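You operate a simulated robot arm through the tools that you are given. There is no shell and no other tool. Be economical: measure what you need, move in short steps, check, and stop when the job is done.

You are at the controls of a simulated robot arm. One attempt, no reset.

## Task
Swap the knob on the engine one lever for the red knob.
Fine: turn the friction to 5 first and back to 3 after; the old knob goes on stub 1 of the rack before the new one goes on.

It is judged by the outcome, as a careful person would: the job done as asked, and still so three seconds after it is handed in. It fails if anything else is knocked over, pushed out of place, dropped, spilled or broken.

## Robot
A 7-joint arm with a two-finger parallel gripper, fixed in place. Base frame: the origin is at the foot of the arm, x ahead of it, y to its left, z up. Readings come in cm, degrees, newtons and seconds.
With the tool pointing down near the work surface it reaches from about 42 to 90 cm from the base axis. Its first joint turns from -115.0 to 115.0 degrees. Payload 3.91 kg.
Tool frame: the origin (TCP) lies between the finger pads and is the grasp point; the fingertips stand 3 cm ahead of it; z points along the fingers, y is the line along which they close. Largest opening 11 cm; finger width 2, thickness 1; the body of the gripper, 4.8 by 11.2 cm, starts 5.5 cm behind the TCP.
Orientation is that of the tool frame in the base frame, as a unit quaternion [x, y, z, w]. With the fingers straight down and closing along the base's y, the tool's x points along the base's -x, its y along +y and its z along -z.

## Interface
- The arm moves only by the tool servo_tool. Its argument "deltas" is a list of rows, each an object (a shift or turn left out is 0, a gripper value left out holds the last) with "gripper": the gripper command, from -1 (fully open) to 1 (shut), values between in proportion; "xyz": the shift along the tool's x, y, z in cm, a list of three; "angular": the turn, a rotation vector about the tool's x, y, z in degrees, a list of three. In form: [{"gripper": gripper, "xyz": [dx, dy, dz], "angular": [ax, ay, az]}, ...]. A call has 1 to 8 rows; each row shifts and turns the commanded pose from where the row before left it, along the tool's axes as they then stand. Rows are played at 5 a second. More than 5 cm and 8.6 degrees between two rows, or a gripper value outside its range, and nothing of the call is played. Where a pose cannot be reached the arm comes as near as it can. A force on the tool above 40 N (or 10 N above the force at the start of the call, whichever is more), or a blocked arm, ends the call early, and 0.2 s more pass. Each finger travels about 15.3 cm/s and halts on what it meets, pressing with about 27 N; the grip force reading is that of the motor and also rises with nothing between the fingers. The clock runs only during rows and for 0.2 s after the last one: add rows that do not move to give the fingers time. The reply holds the time, the measured pose of the TCP, the force on the tool along the base axes, the opening and the grip force, in the units named above and with some noise.
- Cameras (640 x 400 px; columns grow to the right, rows downward): "scene" is fixed at [22.1, 65.15, 123.46]; the picture's right is [-0.83, -0.55, 0.00], its down [-0.21, 0.31, -0.93] and it looks along [0.51, -0.77, -0.37] (base axes); focal length 309 px, centre (320, 200). "wrist" rides on the gripper at [7.2, 1.7, -10.3] in the tool frame; the picture's right is [-0.23, 0.97, 0.00], its down [-0.76, -0.18, -0.62] and it looks along [-0.61, -0.14, 0.78] (tool axes); focal length 222 px, centre (320, 200). There is no depth. A picture from a camera that has moved, and an enlarged one, comes with that camera's place and axes in the base frame and with its lens.
- capture(camera): a new picture of that camera. It takes no simulated time.
- move_column(by): slides the trunk up (or, below 0, down) by that many cm; the arm rides with it, the base frame stays. It gives what a move gives, with no picture.
- inspect(camera, box): a new picture of the part [left, top, right, bottom] of that camera's present view, enlarged. It takes no simulated time.
- sign_off(): hands the job in; it is judged then, once.

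Work in short steps. Places have to be worked out from the pictures, the camera data and where the tool is seen: move nearer, look again, correct. Check each grasp and each placing, and mend what went wrong. You have 120 turns and 84 pictures in all, those below and enlarged ones among them. Open the gripper and draw the arm clear of the work before you hand the job in, unless the task says otherwise; then end with one line.

The tools are called after ">>>" by a JSON object that holds its "api" and its "payload". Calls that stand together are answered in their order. servo_tool: Moves the arm, as the interface text tells. Its arguments: {"type":"object","properties":{"deltas":{"type":"array"}},"required":["deltas"]} The other tools are called the same way: move_column (by) slides the trunk up or down; capture (camera) takes a picture; inspect (camera, box) takes an enlarged picture of a part of a camera's view; sign_off () hands the job in.

At the start:

```text
time: 0.0
eef_pos: [66.31, -7.18, 98.04]
orientation: [0.0, 1.0, 0.0, 0.0]
force: [0.0, 0.1, 0.4]
opening: 11.01
gripper_force: 0.1
trunk travel left (down, up): [-70.0, 29.0]
```

scene: 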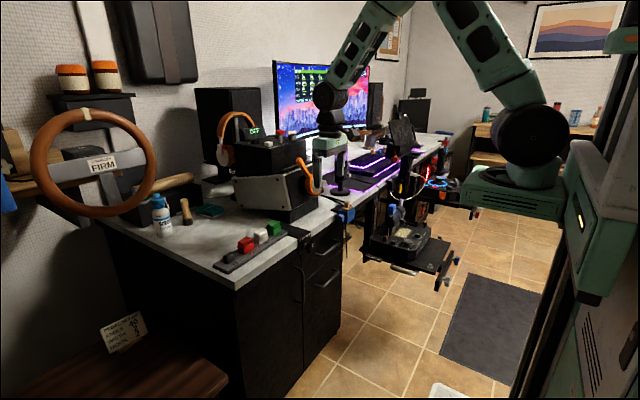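
wrist: 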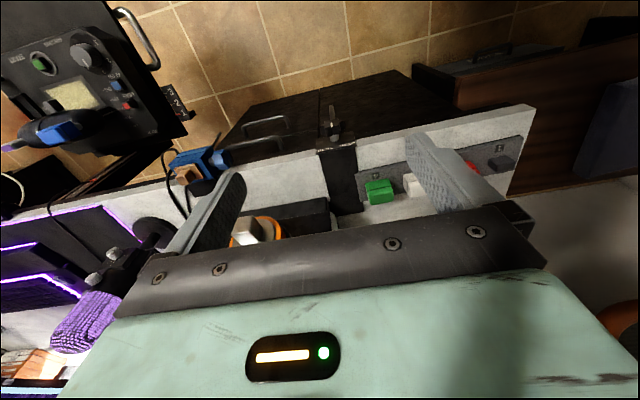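

I start by looking more closely at the throttle unit and the rack.

>>> {"api": "inspect", "payload": {"camera": "scene", "box": [200, 100, 360, 200]}}

>>> {"api": "inspect", "payload": {"camera": "scene", "box": [180, 190, 340, 290]}}

>>> {"api": "inspect", "payload": {"camera": "wrist", "box": [220, 90, 540, 290]}}

>>> {"api": "inspect", "payload": {"camera": "scene", "box": [60, 290, 220, 390]}}

```text
4.00 times, centred on (280, 150) of scene
camera zoom: at [22.1, 65.15, 123.46], right [-0.83, -0.55, 0.0], down [-0.21, 0.31, -0.93], along [0.51, -0.77, -0.37], focal length 1236 px, centre (480, 400)
```

zoom: 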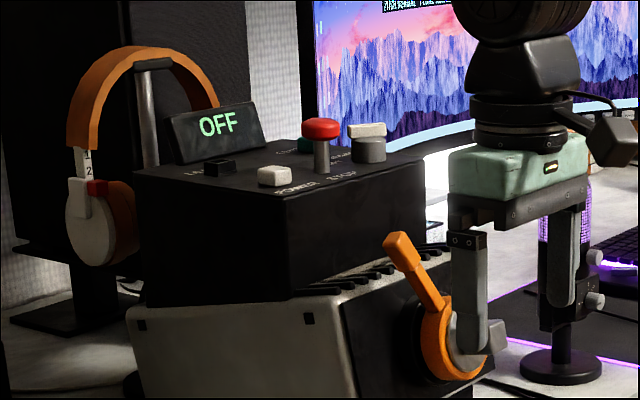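

```text
4.00 times, centred on (260, 240) of scene
camera zoom: at [22.1, 65.15, 123.46], right [-0.83, -0.55, 0.0], down [-0.21, 0.31, -0.93], along [0.51, -0.77, -0.37], focal length 1236 px, centre (560, 40)
```

zoom: 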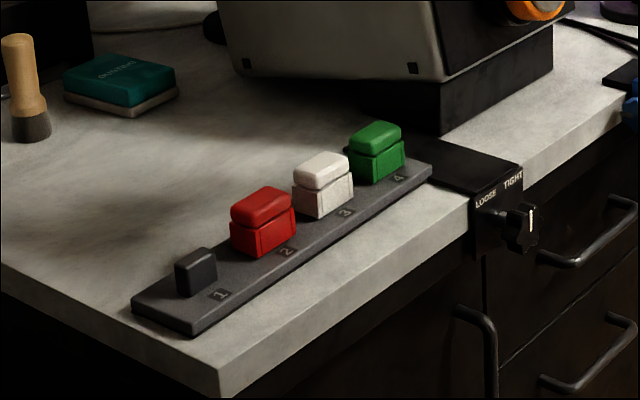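

```text
2.00 times, centred on (380, 190) of wrist
camera zoom: at [59.05, -5.56, 108.38], right [0.23, 0.97, 0.0], down [0.76, -0.18, 0.62], along [0.61, -0.14, -0.78], focal length 444 px, centre (200, 220)
```

zoom: 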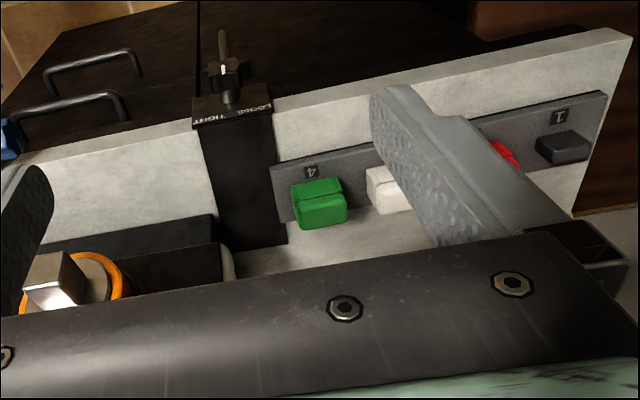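

```text
4.00 times, centred on (140, 340) of scene
camera zoom: at [22.1, 65.15, 123.46], right [-0.83, -0.55, 0.0], down [-0.21, 0.31, -0.93], along [0.51, -0.77, -0.37], focal length 1236 px, centre (1040, -360)
```

zoom: 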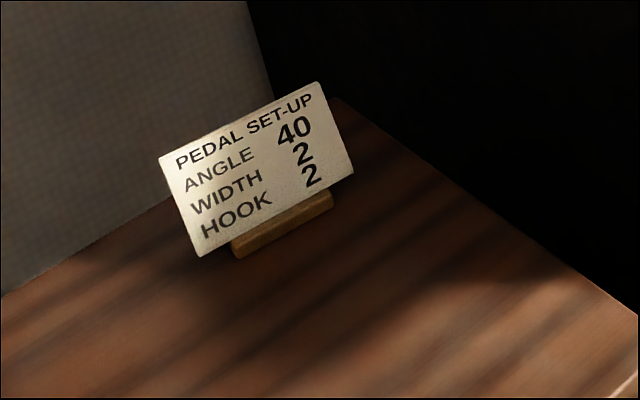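

The camera is upside down on the wrist; the unit with levers seems to be around (88,-20). I back up and shift to -y for a better look.

>>> {"api": "servo_tool", "payload": {"deltas": [{"xyz": [3, -3, -3]}, {"xyz": [3, -3, -3]}, {"xyz": [3, -3, -2]}, {"xyz": [3, -3, 0]}, {}]}}

>>> {"api": "capture", "payload": {"camera": "wrist"}}

>>> {"api": "capture", "payload": {"camera": "scene"}}

```text
refused: row 1 steps farther than a row can; nothing moved
```

```text
77 pictures are left
camera wrist: at [59.05, -5.56, 108.38], right [0.23, 0.97, 0.0], down [0.76, -0.18, 0.62], along [0.61, -0.14, -0.78], focal length 222 px, centre (320, 200)
```

wrist: 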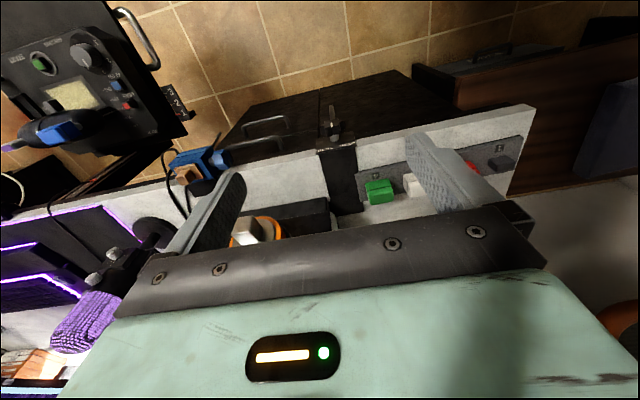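

```text
76 pictures are left
```

scene: 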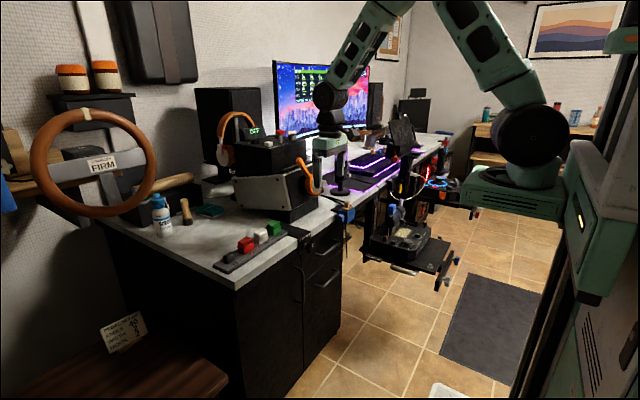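

A row is limited to 5 cm; I repeat with smaller rows.

>>> {"api": "servo_tool", "payload": {"deltas": [{"xyz": [3, -3, -1.5]}, {"xyz": [3, -3, -1.5]}, {"xyz": [3, -3, -1.5]}, {"xyz": [3, -3, -1.5]}, {"xyz": [3, -2, -1.5]}, {}]}}

```text
time: 1.4
eef_pos: [51.21, -20.71, 105.28]
orientation: [0.0, 1.0, 0.0, -0.001]
force: [0.6, -1.0, -0.9]
opening: 10.99
gripper_force: 0.0
trunk travel left (down, up): [-70.0, 29.0]
```

Now I look from here.

>>> {"api": "capture", "payload": {"camera": "wrist"}}

>>> {"api": "inspect", "payload": {"camera": "scene", "box": [220, 110, 380, 210]}}

```text
75 pictures are left
camera wrist: at [43.97, -19.14, 115.61], right [0.23, 0.97, 0.0], down [0.76, -0.18, 0.62], along [0.61, -0.14, -0.78], focal length 222 px, centre (320, 200)
```

wrist: 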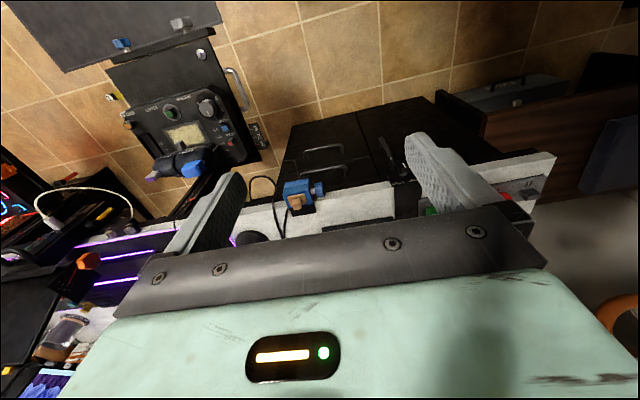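

```text
4.00 times, centred on (300, 160) of scene
camera zoom: at [22.1, 65.15, 123.46], right [-0.83, -0.55, 0.0], down [-0.21, 0.31, -0.93], along [0.51, -0.77, -0.37], focal length 1236 px, centre (400, 360)
```

zoom: 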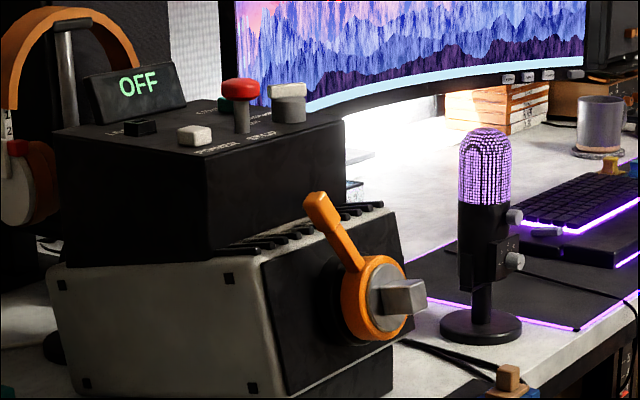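

The lever box is still hidden by the gripper body. I tilt the tool forward about its y axis so that the clear part of the wrist picture looks ahead.

>>> {"api": "servo_tool", "payload": {"deltas": [{"angular": [0, -8, 0]}, {"angular": [0, -8, 0]}, {"angular": [0, -8, 0]}, {"angular": [0, -8, 0]}, {"angular": [0, -6, 0]}, {}]}}

>>> {"api": "move_column", "payload": {"by": 10}}

```text
time: 2.8
eef_pos: [56.96, -23.55, 108.64]
orientation: [-0.001, 0.947, 0.002, 0.321]
force: [-0.7, -0.1, -0.3]
opening: 11.01
gripper_force: 0.1
out of reach, approached as far as the arm can: row 3, 4, 5
trunk travel left (down, up): [-70.0, 29.0]
```

```text
time: 4.1
eef_pos: [57.0, -23.66, 118.64]
orientation: [0.0, 0.947, 0.002, 0.321]
force: [0.1, 0.0, -0.7]
opening: 11.02
gripper_force: 0.1
trunk travel left (down, up): [-80.0, 19.0]
```

Tilted about 37°. I take the view.

>>> {"api": "capture", "payload": {"camera": "wrist"}}

```text
73 pictures are left
camera wrist: at [44.95, -22.05, 122.52], right [0.18, 0.97, 0.14], down [0.23, -0.18, 0.96], along [0.96, -0.14, -0.25], focal length 222 px, centre (320, 200)
```

wrist: 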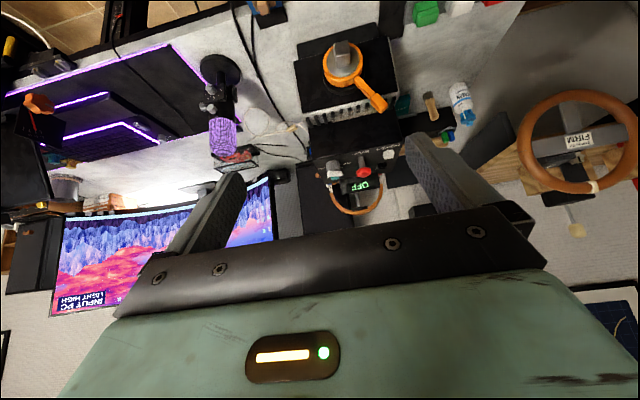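

Good view. I enlarge the unit and box.

>>> {"api": "inspect", "payload": {"camera": "wrist", "box": [270, 30, 430, 130]}}

>>> {"api": "inspect", "payload": {"camera": "wrist", "box": [290, 110, 450, 210]}}

>>> {"api": "inspect", "payload": {"camera": "wrist", "box": [0, 0, 240, 150]}}

>>> {"api": "inspect", "payload": {"camera": "scene", "box": [340, 130, 500, 290]}}

```text
4.00 times, centred on (350, 80) of wrist
camera zoom: at [44.95, -22.05, 122.52], right [0.18, 0.97, 0.14], down [0.23, -0.18, 0.96], along [0.96, -0.14, -0.25], focal length 888 px, centre (200, 680)
```

zoom: 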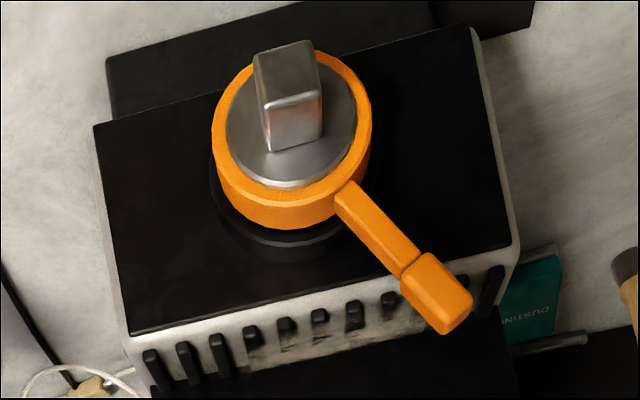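

```text
4.00 times, centred on (370, 160) of wrist
camera zoom: at [44.95, -22.05, 122.52], right [0.18, 0.97, 0.14], down [0.23, -0.18, 0.96], along [0.96, -0.14, -0.25], focal length 888 px, centre (120, 360)
```

zoom: 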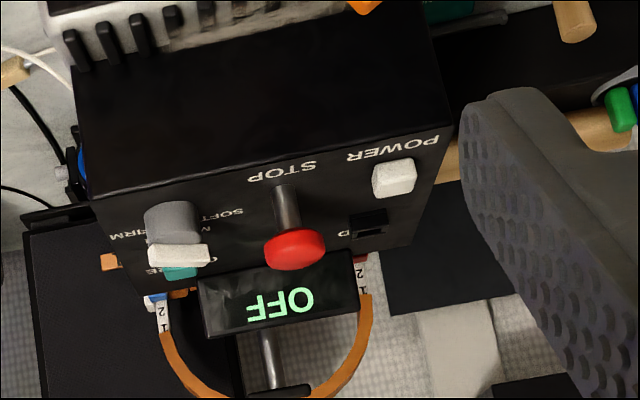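

```text
2.67 times, centred on (120, 75) of wrist
camera zoom: at [44.95, -22.05, 122.52], right [0.18, 0.97, 0.14], down [0.23, -0.18, 0.96], along [0.96, -0.14, -0.25], focal length 592 px, centre (853, 533)
```

zoom: 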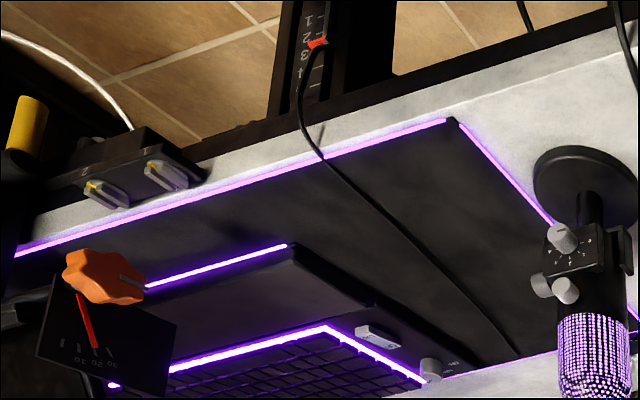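

```text
2.50 times, centred on (420, 210) of scene
camera zoom: at [22.1, 65.15, 123.46], right [-0.83, -0.55, 0.0], down [-0.21, 0.31, -0.93], along [0.51, -0.77, -0.37], focal length 772 px, centre (70, 175)
```

zoom: 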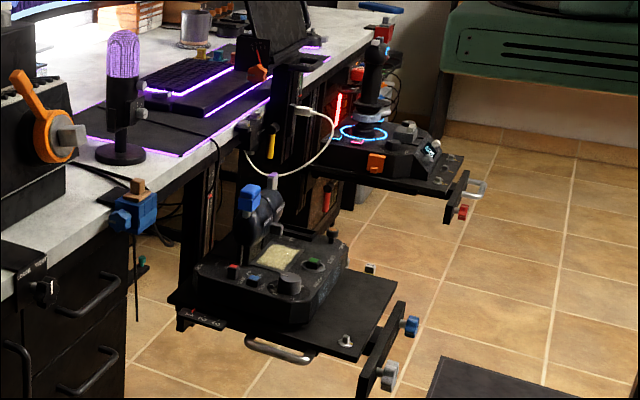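

The unit with the orange lever is a wheel base; the throttle must be one of the units on the trays to the right (around (52,-35) or (46,-88)). I return to tool-down and move toward -y to look.

>>> {"api": "servo_tool", "payload": {"deltas": [{"angular": [0, 8, 0]}, {"angular": [0, 8, 0]}, {"angular": [0, 8, 0]}, {"angular": [0, 8, 0]}, {"angular": [0, 6, 0]}, {}]}}

>>> {"api": "servo_tool", "payload": {"deltas": [{"xyz": [0, -5, 0]}, {"xyz": [0, -5, 0]}, {"xyz": [0, -5, 0]}, {"xyz": [0, -5, 0]}, {"xyz": [0, -5, 0]}, {}]}}

>>> {"api": "capture", "payload": {"camera": "wrist"}}

```text
time: 5.5
eef_pos: [56.91, -23.62, 118.64]
orientation: [0.001, 1.0, 0.001, -0.006]
force: [1.0, 0.8, 0.2]
opening: 11.01
gripper_force: 0.1
trunk travel left (down, up): [-80.0, 19.0]
```

```text
time: 6.9
eef_pos: [56.6, -48.61, 118.71]
orientation: [-0.001, 1.0, 0.0, -0.006]
force: [0.4, 0.3, -0.3]
opening: 10.99
gripper_force: 0.0
trunk travel left (down, up): [-80.0, 19.0]
```

```text
68 pictures are left
camera wrist: at [49.57, -47.15, 129.21], right [0.23, 0.97, 0.0], down [0.77, -0.18, 0.61], along [0.6, -0.14, -0.79], focal length 222 px, centre (320, 200)
```

wrist: 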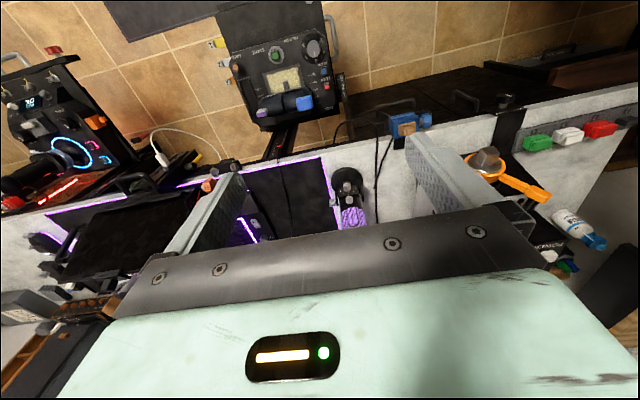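

>>> {"api": "inspect", "payload": {"camera": "wrist", "box": [200, 0, 360, 140]}}

>>> {"api": "inspect", "payload": {"camera": "wrist", "box": [0, 30, 200, 210]}}

```text
2.86 times, centred on (280, 70) of wrist
camera zoom: at [49.57, -47.15, 129.21], right [0.23, 0.97, 0.0], down [0.77, -0.18, 0.61], along [0.6, -0.14, -0.79], focal length 635 px, centre (434, 571)
```

zoom: 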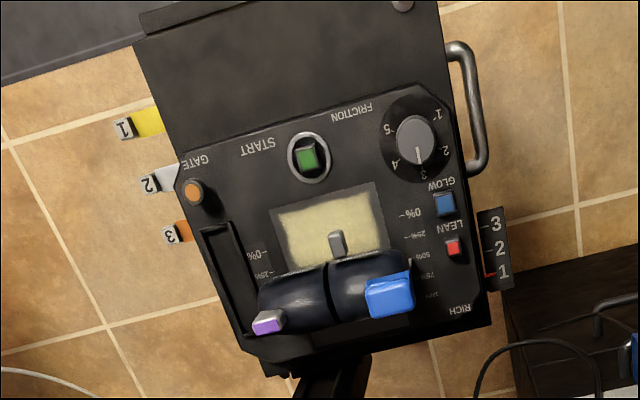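

```text
2.22 times, centred on (100, 120) of wrist
camera zoom: at [49.57, -47.15, 129.21], right [0.23, 0.97, 0.0], down [0.77, -0.18, 0.61], along [0.6, -0.14, -0.79], focal length 494 px, centre (809, 378)
```

zoom: 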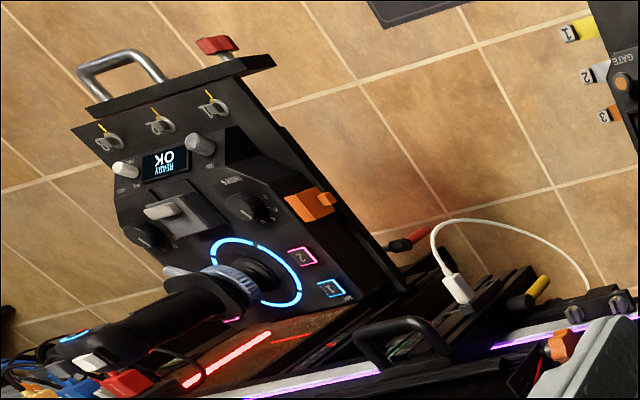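

Found: the throttle quadrant with a FRICTION dial (1–5, at 3) and two levers with a blue and a purple knob, near (57,-60). I descend to look closer.

>>> {"api": "servo_tool", "payload": {"deltas": [{"xyz": [1, -2, 4]}, {"xyz": [1, -2, 4]}, {"xyz": [1, -2, 4]}, {"xyz": [1, -2, 4]}, {"xyz": [1, -2, 4]}, {}]}}

>>> {"api": "capture", "payload": {"camera": "wrist"}}

>>> {"api": "inspect", "payload": {"camera": "scene", "box": [340, 160, 500, 300]}}

```text
time: 8.3
eef_pos: [51.7, -59.02, 98.56]
orientation: [0.0, 1.0, 0.001, -0.006]
force: [-0.7, 0.1, 0.8]
opening: 11.0
gripper_force: 0.0
trunk travel left (down, up): [-80.0, 19.0]
```

```text
65 pictures are left
camera wrist: at [44.62, -57.44, 109.03], right [0.23, 0.97, 0.0], down [0.77, -0.18, 0.61], along [0.6, -0.14, -0.79], focal length 222 px, centre (320, 200)
```

wrist: 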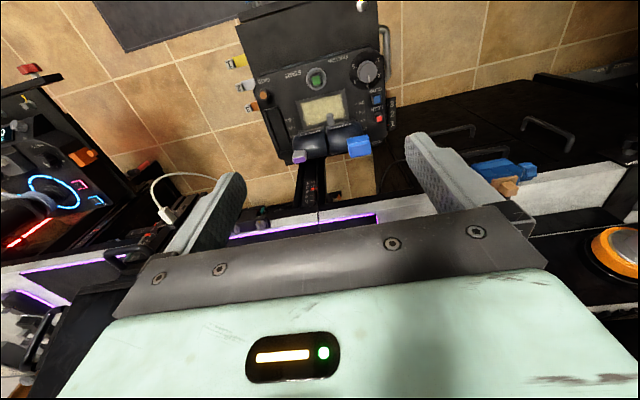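

```text
2.86 times, centred on (420, 230) of scene
camera zoom: at [22.1, 65.15, 123.46], right [-0.83, -0.55, 0.0], down [-0.21, 0.31, -0.93], along [0.51, -0.77, -0.37], focal length 883 px, centre (34, 114)
```

zoom: 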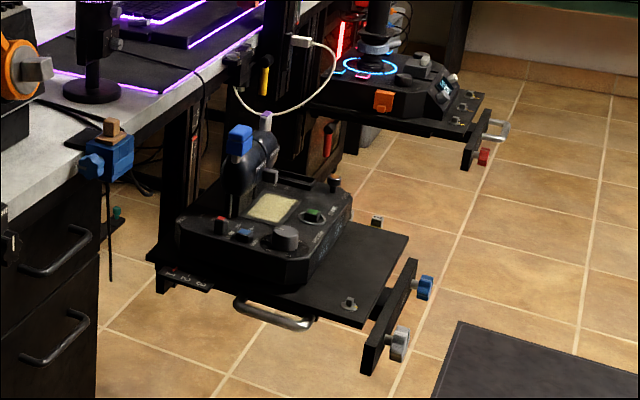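

Triangulating: dial ≈ (53.5,-50,58.7), blue knob ≈ (63.5,-54,70). I descend further for a closer look at labels.

>>> {"api": "servo_tool", "payload": {"deltas": [{"xyz": [1.2, 0, 4]}, {"xyz": [1.2, 0, 4]}, {"xyz": [1.2, 0, 4]}, {"xyz": [1.2, 0, 2]}, {}]}}

>>> {"api": "inspect", "payload": {"camera": "wrist", "box": [200, 0, 440, 180]}}

```text
time: 9.5
eef_pos: [47.09, -58.62, 84.6]
orientation: [0.001, 1.0, 0.001, -0.005]
force: [-0.6, 0.4, 0.3]
opening: 11.02
gripper_force: 0.0
trunk travel left (down, up): [-80.0, 19.0]
```

```text
2.22 times, centred on (320, 90) of wrist
camera zoom: at [39.82, -57.07, 95.1], right [0.23, 0.97, 0.0], down [0.77, -0.18, 0.61], along [0.6, -0.14, -0.79], focal length 494 px, centre (320, 444)
```

zoom: 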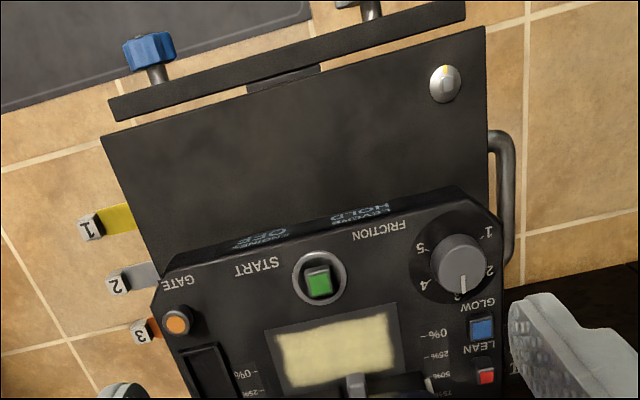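

I need the levers and dial more clearly.

>>> {"api": "inspect", "payload": {"camera": "wrist", "box": [220, 110, 460, 260]}}

>>> {"api": "inspect", "payload": {"camera": "wrist", "box": [280, 70, 400, 145]}}

>>> {"api": "inspect", "payload": {"camera": "scene", "box": [370, 190, 450, 240]}}

```text
2.67 times, centred on (340, 185) of wrist
camera zoom: at [39.82, -57.07, 95.1], right [0.23, 0.97, 0.0], down [0.77, -0.18, 0.61], along [0.6, -0.14, -0.79], focal length 592 px, centre (267, 240)
```

zoom: 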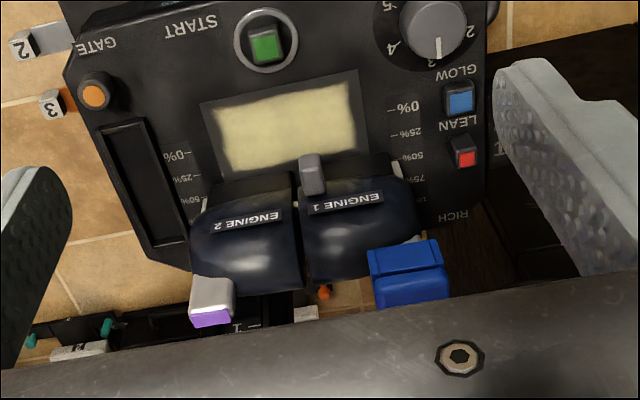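

```text
5.33 times, centred on (340, 108) of wrist
camera zoom: at [39.82, -57.07, 95.1], right [0.23, 0.97, 0.0], down [0.77, -0.18, 0.61], along [0.6, -0.14, -0.79], focal length 1185 px, centre (213, 693)
```

zoom: 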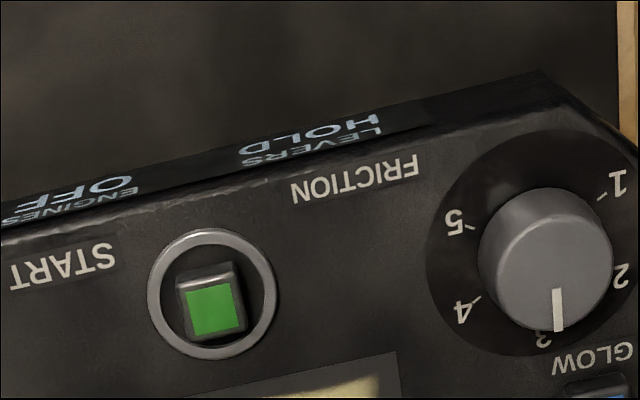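

```text
8.00 times, centred on (410, 215) of scene
camera zoom: at [22.1, 65.15, 123.46], right [-0.83, -0.55, 0.0], down [-0.21, 0.31, -0.93], along [0.51, -0.77, -0.37], focal length 2472 px, centre (-400, 80)
```

zoom: 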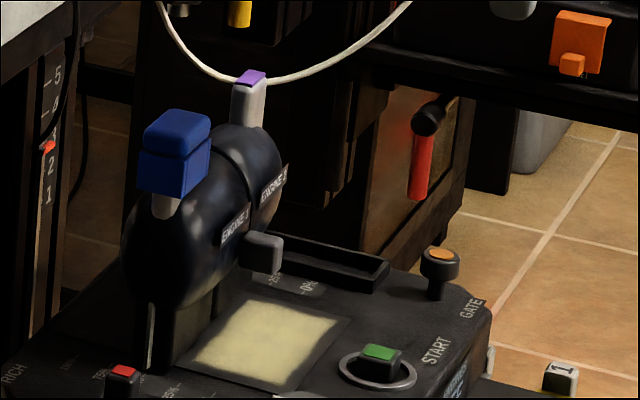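

Engine 1 is the lever with the blue knob; the dial points at 3, with numbers increasing clockwise from above. I move above the dial (≈(53,-50)), and pre-turn -52° so I can turn about +105°.

>>> {"api": "servo_tool", "payload": {"deltas": [{"xyz": [-2, 2.9, 0]}, {"xyz": [-2, 2.9, 0]}, {"xyz": [-2, 2.9, 0]}, {"gripper": -0.1}, {}]}}

>>> {"api": "servo_tool", "payload": {"deltas": [{"angular": [0, 0, -8]}, {"angular": [0, 0, -8]}, {"angular": [0, 0, -8]}, {"angular": [0, 0, -8]}, {"angular": [0, 0, -8]}, {"angular": [0, 0, -8]}, {"angular": [0, 0, -4]}, {}]}}

>>> {"api": "move_column", "payload": {"by": -14}}

>>> {"api": "capture", "payload": {"camera": "wrist"}}

>>> {"api": "inspect", "payload": {"camera": "scene", "box": [340, 150, 500, 250]}}

```text
time: 10.7
eef_pos: [52.94, -49.88, 84.51]
orientation: [0.0, 1.0, 0.0, -0.005]
force: [0.0, 0.4, -0.5]
opening: 6.05
gripper_force: 0.0
trunk travel left (down, up): [-80.0, 19.0]
```

```text
time: 12.5
eef_pos: [52.88, -49.82, 84.73]
orientation: [-0.439, 0.898, 0.003, -0.005]
force: [0.0, -0.4, -0.6]
opening: 6.04
gripper_force: 0.0
trunk travel left (down, up): [-80.0, 19.0]
```

```text
time: 14.2
eef_pos: [52.82, -49.79, 70.76]
orientation: [-0.438, 0.899, 0.003, -0.004]
force: [0.2, -0.3, -0.5]
opening: 6.05
gripper_force: 0.0
trunk travel left (down, up): [-66.0, 33.0]
```

```text
59 pictures are left
camera wrist: at [47.13, -54.65, 81.11], right [-0.63, 0.78, 0.01], down [0.62, 0.49, 0.62], along [0.48, 0.39, -0.79], focal length 222 px, centre (320, 200)
```

wrist: 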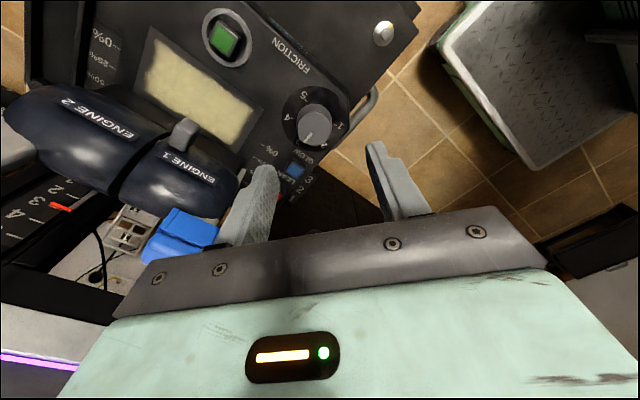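

```text
4.00 times, centred on (420, 200) of scene
camera zoom: at [22.1, 65.15, 123.46], right [-0.83, -0.55, 0.0], down [-0.21, 0.31, -0.93], along [0.51, -0.77, -0.37], focal length 1236 px, centre (-80, 200)
```

zoom: 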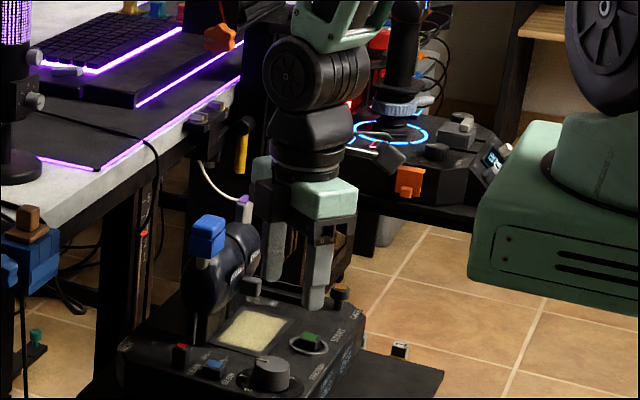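

Dial top is triangulated at about (53.3,-50.5,58.5). I shift slightly and lower until the tips are just above it, then check.

>>> {"api": "servo_tool", "payload": {"deltas": [{"xyz": [0.25, -0.75, 0]}, {}]}}

>>> {"api": "move_column", "payload": {"by": -8}}

>>> {"api": "capture", "payload": {"camera": "wrist"}}

>>> {"api": "inspect", "payload": {"camera": "scene", "box": [340, 190, 500, 290]}}

```text
time: 14.8
eef_pos: [53.19, -50.55, 70.59]
orientation: [-0.438, 0.899, 0.004, -0.005]
force: [-0.4, 0.6, -0.1]
opening: 6.06
gripper_force: 0.0
trunk travel left (down, up): [-66.0, 33.0]
```

```text
time: 16.0
eef_pos: [53.24, -50.53, 62.71]
orientation: [-0.438, 0.899, 0.004, -0.005]
force: [-0.8, -0.6, 0.1]
opening: 6.08
gripper_force: 0.1
trunk travel left (down, up): [-58.0, 41.0]
```

```text
57 pictures are left
camera wrist: at [47.55, -55.39, 73.05], right [-0.63, 0.78, 0.01], down [0.62, 0.49, 0.62], along [0.48, 0.39, -0.79], focal length 222 px, centre (320, 200)
```

wrist: 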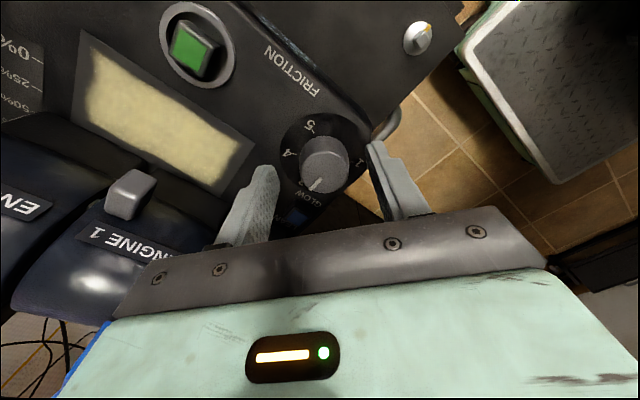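

```text
4.00 times, centred on (420, 240) of scene
camera zoom: at [22.1, 65.15, 123.46], right [-0.83, -0.55, 0.0], down [-0.21, 0.31, -0.93], along [0.51, -0.77, -0.37], focal length 1236 px, centre (-80, 40)
```

zoom: 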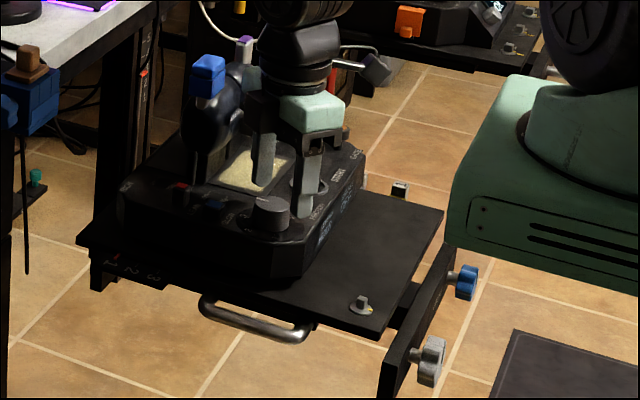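

I enlarge to measure the dial relative to the fingers.

>>> {"api": "inspect", "payload": {"camera": "wrist", "box": [220, 90, 440, 230]}}

>>> {"api": "inspect", "payload": {"camera": "scene", "box": [390, 220, 450, 260]}}

```text
2.86 times, centred on (330, 160) of wrist
camera zoom: at [47.55, -55.39, 73.05], right [-0.63, 0.78, 0.01], down [0.62, 0.49, 0.62], along [0.48, 0.39, -0.79], focal length 635 px, centre (291, 314)
```

zoom: 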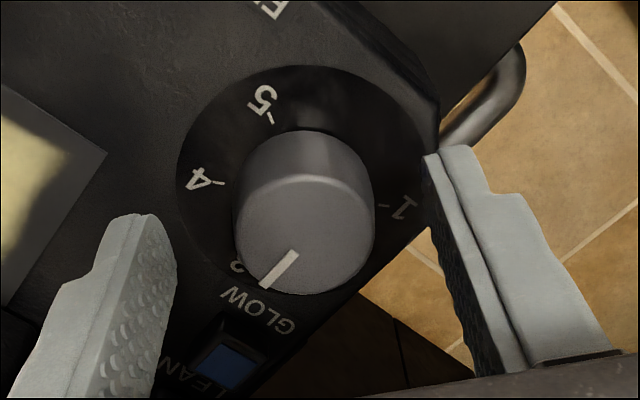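

```text
10.00 times, centred on (420, 240) of scene
camera zoom: at [22.1, 65.15, 123.46], right [-0.83, -0.55, 0.0], down [-0.21, 0.31, -0.93], along [0.51, -0.77, -0.37], focal length 3090 px, centre (-680, -200)
```

zoom: 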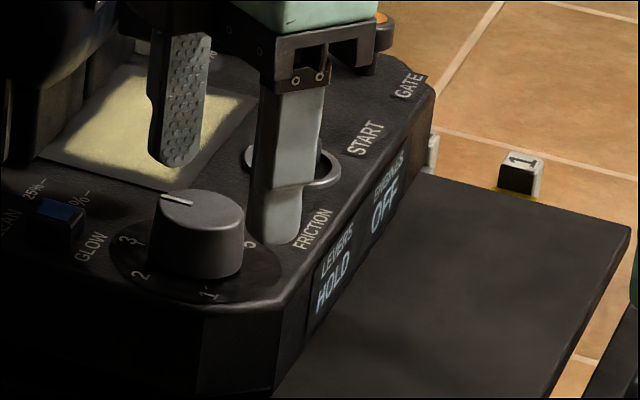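

Dial centre comes out consistently at (53.85,-49.8), top z 59.15. I shift -0.95 along tool x, and lower the tips to about 57.3 around the dial.

>>> {"api": "servo_tool", "payload": {"deltas": [{"xyz": [-0.95, 0, 0]}, {"xyz": [0, 0, 0.8]}, {"xyz": [0, 0, 0.8]}, {"xyz": [0, 0, 0.7]}, {}]}}

>>> {"api": "inspect", "payload": {"camera": "wrist", "box": [220, 90, 440, 230]}}

>>> {"api": "inspect", "payload": {"camera": "scene", "box": [390, 220, 450, 260]}}

```text
time: 17.2
eef_pos: [53.75, -49.72, 60.33]
orientation: [-0.438, 0.899, 0.004, -0.005]
force: [0.3, 0.3, 0.1]
opening: 6.04
gripper_force: 0.0
trunk travel left (down, up): [-58.0, 41.0]
```

```text
2.86 times, centred on (330, 160) of wrist
camera zoom: at [48.1, -54.52, 70.8], right [-0.63, 0.78, 0.01], down [0.62, 0.49, 0.62], along [0.48, 0.39, -0.79], focal length 635 px, centre (291, 314)
```

zoom: 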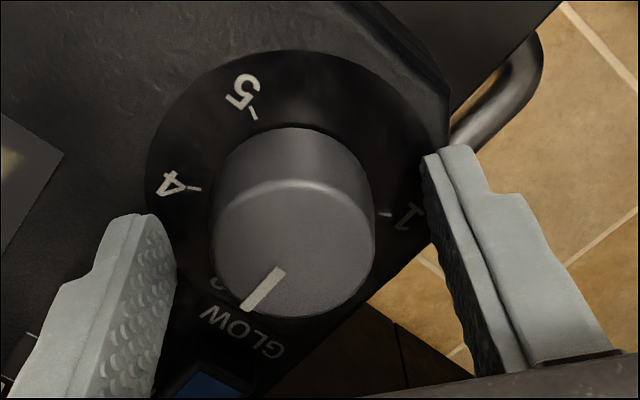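

```text
10.00 times, centred on (420, 240) of scene
camera zoom: at [22.1, 65.15, 123.46], right [-0.83, -0.55, 0.0], down [-0.21, 0.31, -0.93], along [0.51, -0.77, -0.37], focal length 3090 px, centre (-680, -200)
```

zoom: 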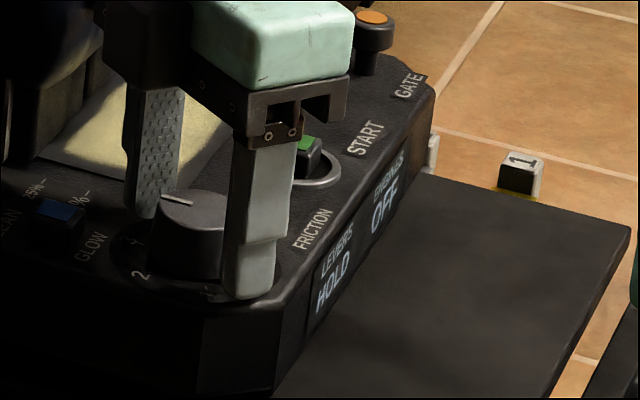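

Ticks come out 60° apart (3 at 0°, 5 at -120° i.e. 120° clockwise). I close on the dial.

>>> {"api": "servo_tool", "payload": {"deltas": [{"gripper": 1}, {"gripper": 1}, {"gripper": 1}]}}

```text
time: 18.0
eef_pos: [53.78, -49.69, 60.35]
orientation: [-0.439, 0.899, 0.004, -0.004]
force: [0.6, 0.4, -1.8]
opening: 3.7
gripper_force: 44.5
trunk travel left (down, up): [-58.0, 41.0]
```

Gripped at 3.7 cm with negligible side force. I turn +60° first and see.

>>> {"api": "servo_tool", "payload": {"deltas": [{"angular": [0, 0, 8]}, {"angular": [0, 0, 8]}, {"angular": [0, 0, 8]}, {"angular": [0, 0, 8]}, {"angular": [0, 0, 8]}, {"angular": [0, 0, 8]}, {"angular": [0, 0, 8]}, {"angular": [0, 0, 4]}]}}

>>> {"api": "inspect", "payload": {"camera": "wrist", "box": [220, 70, 440, 230]}}

```text
time: 19.8
eef_pos: [53.77, -49.64, 60.25]
orientation: [0.07, 0.998, 0.001, -0.006]
force: [-0.4, 13.0, 9.9]
opening: 3.72
gripper_force: 45.4
trunk travel left (down, up): [-58.0, 41.0]
```

```text
2.50 times, centred on (330, 150) of wrist
camera zoom: at [46.97, -47.23, 70.8], right [0.36, 0.93, 0.0], down [0.74, -0.28, 0.61], along [0.57, -0.22, -0.79], focal length 555 px, centre (295, 325)
```

zoom: 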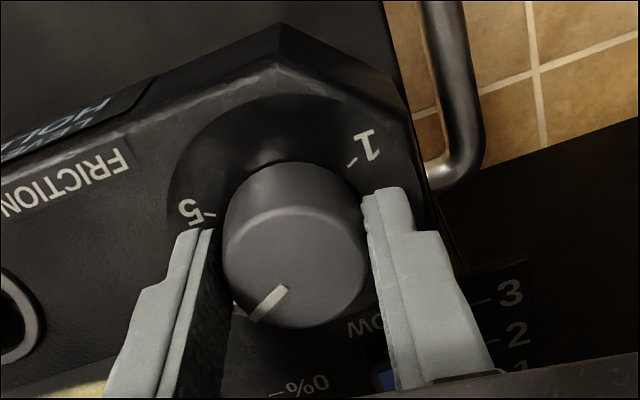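

The pointer turned with the fingers. I turn a further 60°.

>>> {"api": "servo_tool", "payload": {"deltas": [{"angular": [0, 0, 8]}, {"angular": [0, 0, 8]}, {"angular": [0, 0, 8]}, {"angular": [0, 0, 8]}, {"angular": [0, 0, 8]}, {"angular": [0, 0, 8]}, {"angular": [0, 0, 8]}, {"angular": [0, 0, 4]}]}}

>>> {"api": "inspect", "payload": {"camera": "wrist", "box": [220, 70, 440, 230]}}

```text
time: 21.6
eef_pos: [53.72, -49.84, 60.36]
orientation: [0.559, 0.829, -0.003, -0.005]
force: [-7.2, 6.0, 15.0]
opening: 3.71
gripper_force: 44.4
trunk travel left (down, up): [-58.0, 41.0]
```

```text
2.50 times, centred on (330, 150) of wrist
camera zoom: at [52.78, -42.59, 70.73], right [0.99, 0.15, -0.01], down [0.13, -0.77, 0.62], along [0.09, -0.62, -0.78], focal length 555 px, centre (295, 325)
```

zoom: 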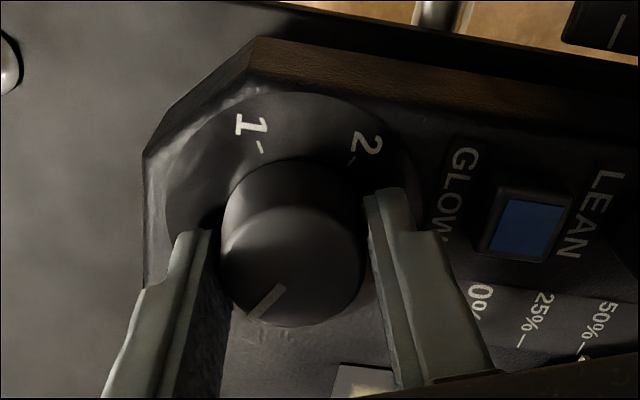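

The pointer is at about -122°, i.e. at 5. I release slightly and rise to verify.

>>> {"api": "servo_tool", "payload": {"deltas": [{"gripper": 0.05}, {"gripper": 0.05}, {"xyz": [0, 0, -3]}, {"xyz": [0, 0, -4]}, {"xyz": [0, 0, -4]}, {}]}}

>>> {"api": "capture", "payload": {"camera": "wrist"}}

>>> {"api": "inspect", "payload": {"camera": "scene", "box": [380, 190, 460, 260]}}

```text
time: 23.0
eef_pos: [54.02, -49.9, 71.01]
orientation: [0.559, 0.829, -0.003, -0.005]
force: [-0.2, 1.3, -0.3]
opening: 5.24
gripper_force: 0.1
trunk travel left (down, up): [-58.0, 41.0]
```

```text
49 pictures are left
camera wrist: at [52.91, -42.65, 81.47], right [0.99, 0.15, -0.01], down [0.13, -0.77, 0.62], along [0.09, -0.61, -0.78], focal length 222 px, centre (320, 200)
```

wrist: 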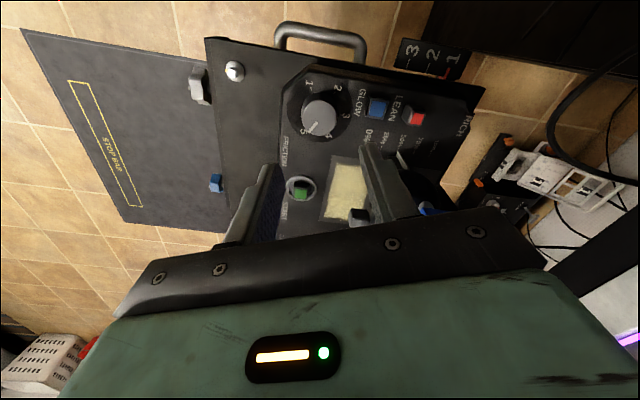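

```text
5.71 times, centred on (420, 225) of scene
camera zoom: at [22.1, 65.15, 123.46], right [-0.83, -0.55, 0.0], down [-0.21, 0.31, -0.93], along [0.51, -0.77, -0.37], focal length 1766 px, centre (-251, 57)
```

zoom: 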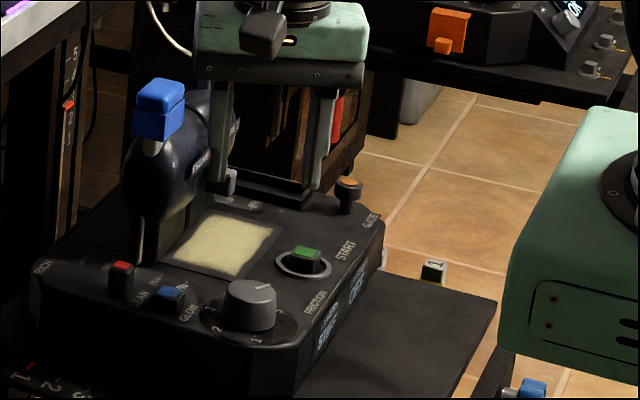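

The dial reads 5. Now I look at the blue knob from the +y side, raising and shifting +x.

>>> {"api": "servo_tool", "payload": {"deltas": [{"xyz": [0, 0, -4.5], "gripper": -1}, {"xyz": [0, 0, -4.5]}, {"xyz": [-0.5, 2.7, -1.5]}, {"xyz": [-0.5, 2.7, 0]}, {"xyz": [-0.5, 2.6, 0]}, {}]}}

>>> {"api": "inspect", "payload": {"camera": "wrist", "box": [220, 70, 440, 230]}}

>>> {"api": "inspect", "payload": {"camera": "scene", "box": [380, 190, 420, 220]}}

```text
time: 24.4
eef_pos: [62.07, -48.33, 81.7]
orientation: [0.559, 0.829, -0.002, -0.005]
force: [-0.3, -0.7, -1.5]
opening: 11.02
gripper_force: 0.0
trunk travel left (down, up): [-58.0, 41.0]
```

```text
2.50 times, centred on (330, 150) of wrist
camera zoom: at [61.09, -41.13, 92.24], right [0.99, 0.15, -0.01], down [0.13, -0.77, 0.62], along [0.09, -0.61, -0.78], focal length 555 px, centre (295, 325)
```

zoom: 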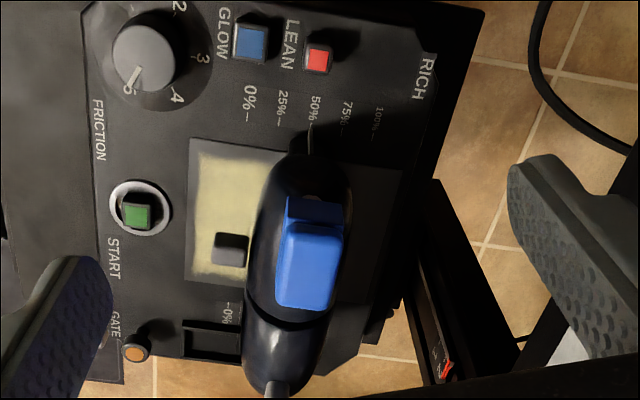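

```text
13.33 times, centred on (400, 205) of scene
camera zoom: at [22.1, 65.15, 123.46], right [-0.83, -0.55, 0.0], down [-0.21, 0.31, -0.93], along [0.51, -0.77, -0.37], focal length 4120 px, centre (-747, 133)
```

zoom: 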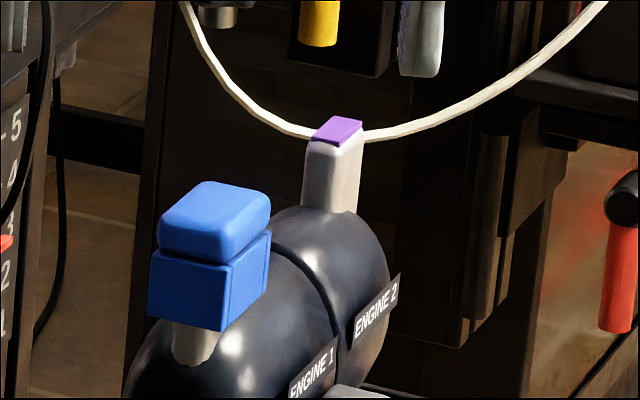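

The knob is aligned with the base axes: about 2.4 (x) × 3.3 (y) × 3.7 cm, top centre ≈ (63.6,-53.9,71.8). I turn to yaw 90° so the fingers close along x, centre above it, and check.

>>> {"api": "servo_tool", "payload": {"deltas": [{"angular": [0, 0, 8]}, {"angular": [0, 0, 8]}, {"angular": [0, 0, 6]}, {"xyz": [-3, 0.8, 0]}, {"xyz": [-2.55, 0.7, 2], "gripper": 0.05}, {"xyz": [0, 0, 3]}, {}]}}

>>> {"api": "inspect", "payload": {"camera": "wrist", "box": [220, 70, 440, 230]}}

>>> {"api": "inspect", "payload": {"camera": "scene", "box": [380, 180, 430, 220]}}

```text
time: 26.0
eef_pos: [63.53, -53.69, 76.6]
orientation: [0.707, 0.707, -0.003, -0.005]
force: [-0.1, 0.5, -0.2]
opening: 5.24
gripper_force: 0.1
trunk travel left (down, up): [-58.0, 41.0]
```

```text
2.50 times, centred on (330, 150) of wrist
camera zoom: at [65.26, -46.67, 87.05], right [0.97, -0.23, -0.01], down [-0.17, -0.76, 0.62], along [-0.15, -0.61, -0.78], focal length 555 px, centre (295, 325)
```

zoom: 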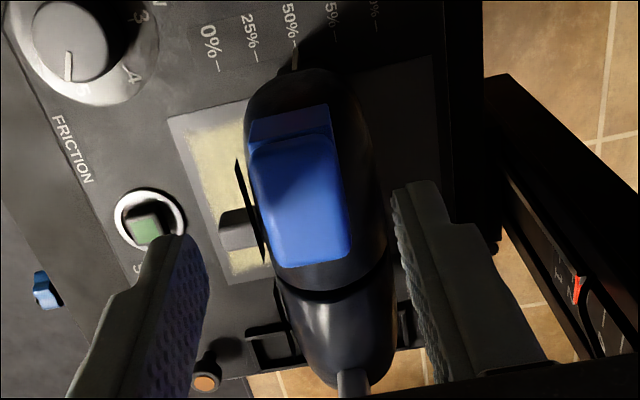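

```text
10.00 times, centred on (405, 200) of scene
camera zoom: at [22.1, 65.15, 123.46], right [-0.83, -0.55, 0.0], down [-0.21, 0.31, -0.93], along [0.51, -0.77, -0.37], focal length 3090 px, centre (-530, 200)
```

zoom: 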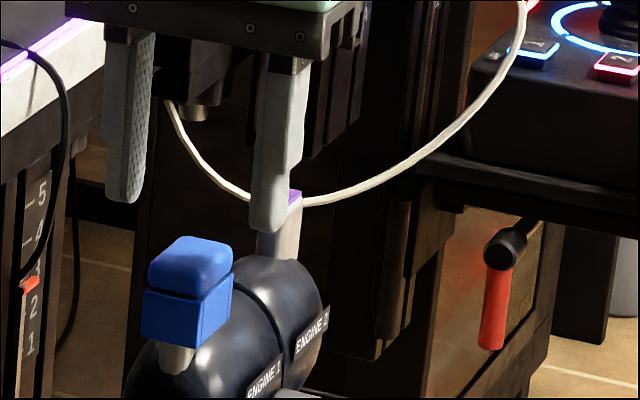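

Knob centre confirmed at about (63.5,-54.0). I lower until the tips are at z≈68.4 and check before gripping.

>>> {"api": "servo_tool", "payload": {"deltas": [{"xyz": [-0.3, 0, 2]}, {"xyz": [0, 0, 2]}, {"xyz": [0, 0, 1.2]}, {}]}}

>>> {"api": "inspect", "payload": {"camera": "wrist", "box": [220, 70, 440, 230]}}

>>> {"api": "inspect", "payload": {"camera": "scene", "box": [380, 180, 430, 220]}}

```text
time: 27.0
eef_pos: [63.37, -53.96, 71.46]
orientation: [0.707, 0.707, -0.003, -0.004]
force: [0.1, -0.5, -0.5]
opening: 5.22
gripper_force: 0.0
trunk travel left (down, up): [-58.0, 41.0]
```

```text
2.50 times, centred on (330, 150) of wrist
camera zoom: at [65.17, -46.87, 81.86], right [0.97, -0.23, -0.01], down [-0.17, -0.76, 0.62], along [-0.15, -0.61, -0.78], focal length 555 px, centre (295, 325)
```

zoom: 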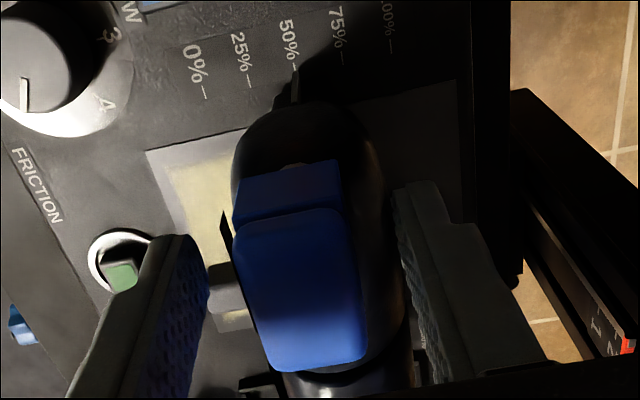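

```text
10.00 times, centred on (405, 200) of scene
camera zoom: at [22.1, 65.15, 123.46], right [-0.83, -0.55, 0.0], down [-0.21, 0.31, -0.93], along [0.51, -0.77, -0.37], focal length 3090 px, centre (-530, 200)
```

zoom: 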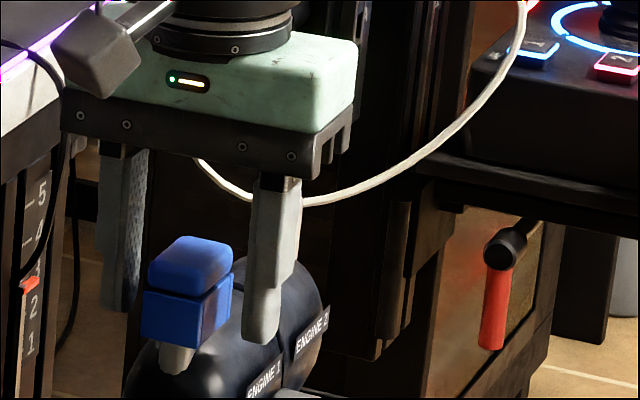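

Aligned within about 1 mm. I close on the knob.

>>> {"api": "servo_tool", "payload": {"deltas": [{"gripper": 1}, {}, {}]}}

```text
time: 27.8
eef_pos: [63.36, -53.94, 71.49]
orientation: [0.708, 0.707, -0.003, -0.004]
force: [-0.3, 0.0, -0.3]
opening: 2.52
gripper_force: 26.9
trunk travel left (down, up): [-58.0, 41.0]
```

Gripped at 2.5 cm with no side force. I pull straight up gently.

>>> {"api": "servo_tool", "payload": {"deltas": [{"xyz": [0, 0, -0.5]}, {"xyz": [0, 0, -0.5]}, {"xyz": [0, 0, -1]}, {"xyz": [0, 0, -1]}, {}]}}

>>> {"api": "inspect", "payload": {"camera": "scene", "box": [380, 180, 430, 220]}}

```text
time: 29.0
eef_pos: [63.42, -54.02, 74.39]
orientation: [0.707, 0.708, -0.003, -0.004]
force: [0.2, -0.1, -1.1]
opening: 2.54
gripper_force: 27.3
trunk travel left (down, up): [-58.0, 41.0]
```

```text
10.00 times, centred on (405, 200) of scene
camera zoom: at [22.1, 65.15, 123.46], right [-0.83, -0.55, 0.0], down [-0.21, 0.31, -0.93], along [0.51, -0.77, -0.37], focal length 3090 px, centre (-530, 200)
```

zoom: 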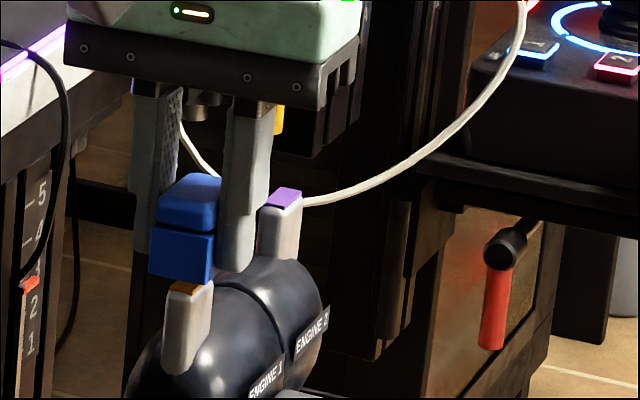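

The knob is free. I raise it with the trunk, then carry it toward +y at x≈63, clear of the desk items.

>>> {"api": "move_column", "payload": {"by": 24}}

>>> {"api": "servo_tool", "payload": {"deltas": [{"xyz": [4.5, 0, 0]}, {"xyz": [4.5, 0, 0]}, {"xyz": [4.5, 0, 0]}, {"xyz": [4.5, 0, 0]}, {"xyz": [4.5, 0, 0]}, {"xyz": [4.5, 0, 0]}, {"xyz": [4.5, 0, 0]}, {"xyz": [4.5, 0, 0]}]}}

>>> {"api": "servo_tool", "payload": {"deltas": [{"xyz": [4.5, 0, 0]}, {"xyz": [4.5, 0, 0]}, {"xyz": [4.5, 0, 0]}, {"xyz": [4.5, 0, 0]}, {"xyz": [4.5, 0, 0]}, {"xyz": [4.5, 0, 0]}, {}]}}

>>> {"api": "capture", "payload": {"camera": "wrist"}}

>>> {"api": "capture", "payload": {"camera": "scene"}}

```text
time: 31.5
eef_pos: [63.45, -54.09, 98.43]
orientation: [0.707, 0.707, -0.002, -0.004]
force: [0.0, 0.6, -0.1]
opening: 2.53
gripper_force: 26.8
trunk travel left (down, up): [-82.0, 17.0]
```

```text
time: 33.3
eef_pos: [63.15, -18.38, 98.23]
orientation: [0.707, 0.707, -0.004, -0.005]
force: [-0.2, -0.9, -0.1]
opening: 2.55
gripper_force: 26.7
trunk travel left (down, up): [-82.0, 17.0]
```

```text
time: 34.9
eef_pos: [63.56, 9.31, 98.45]
orientation: [0.707, 0.707, -0.003, -0.004]
force: [0.5, 0.4, 0.4]
opening: 2.52
gripper_force: 27.1
trunk travel left (down, up): [-82.0, 17.0]
```

```text
40 pictures are left
camera wrist: at [65.28, 16.41, 108.85], right [0.97, -0.23, -0.01], down [-0.17, -0.76, 0.62], along [-0.15, -0.61, -0.78], focal length 222 px, centre (320, 200)
```

wrist: 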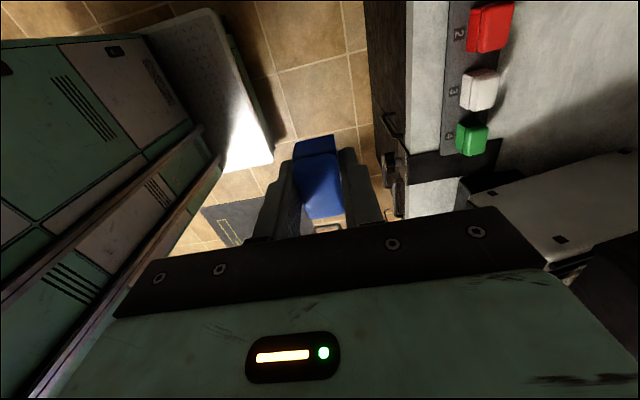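

```text
39 pictures are left
```

scene: 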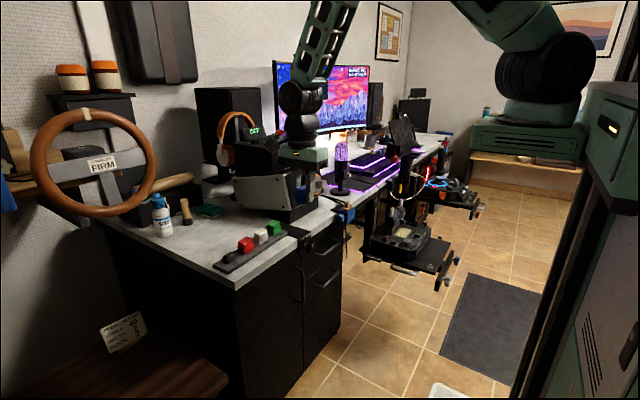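

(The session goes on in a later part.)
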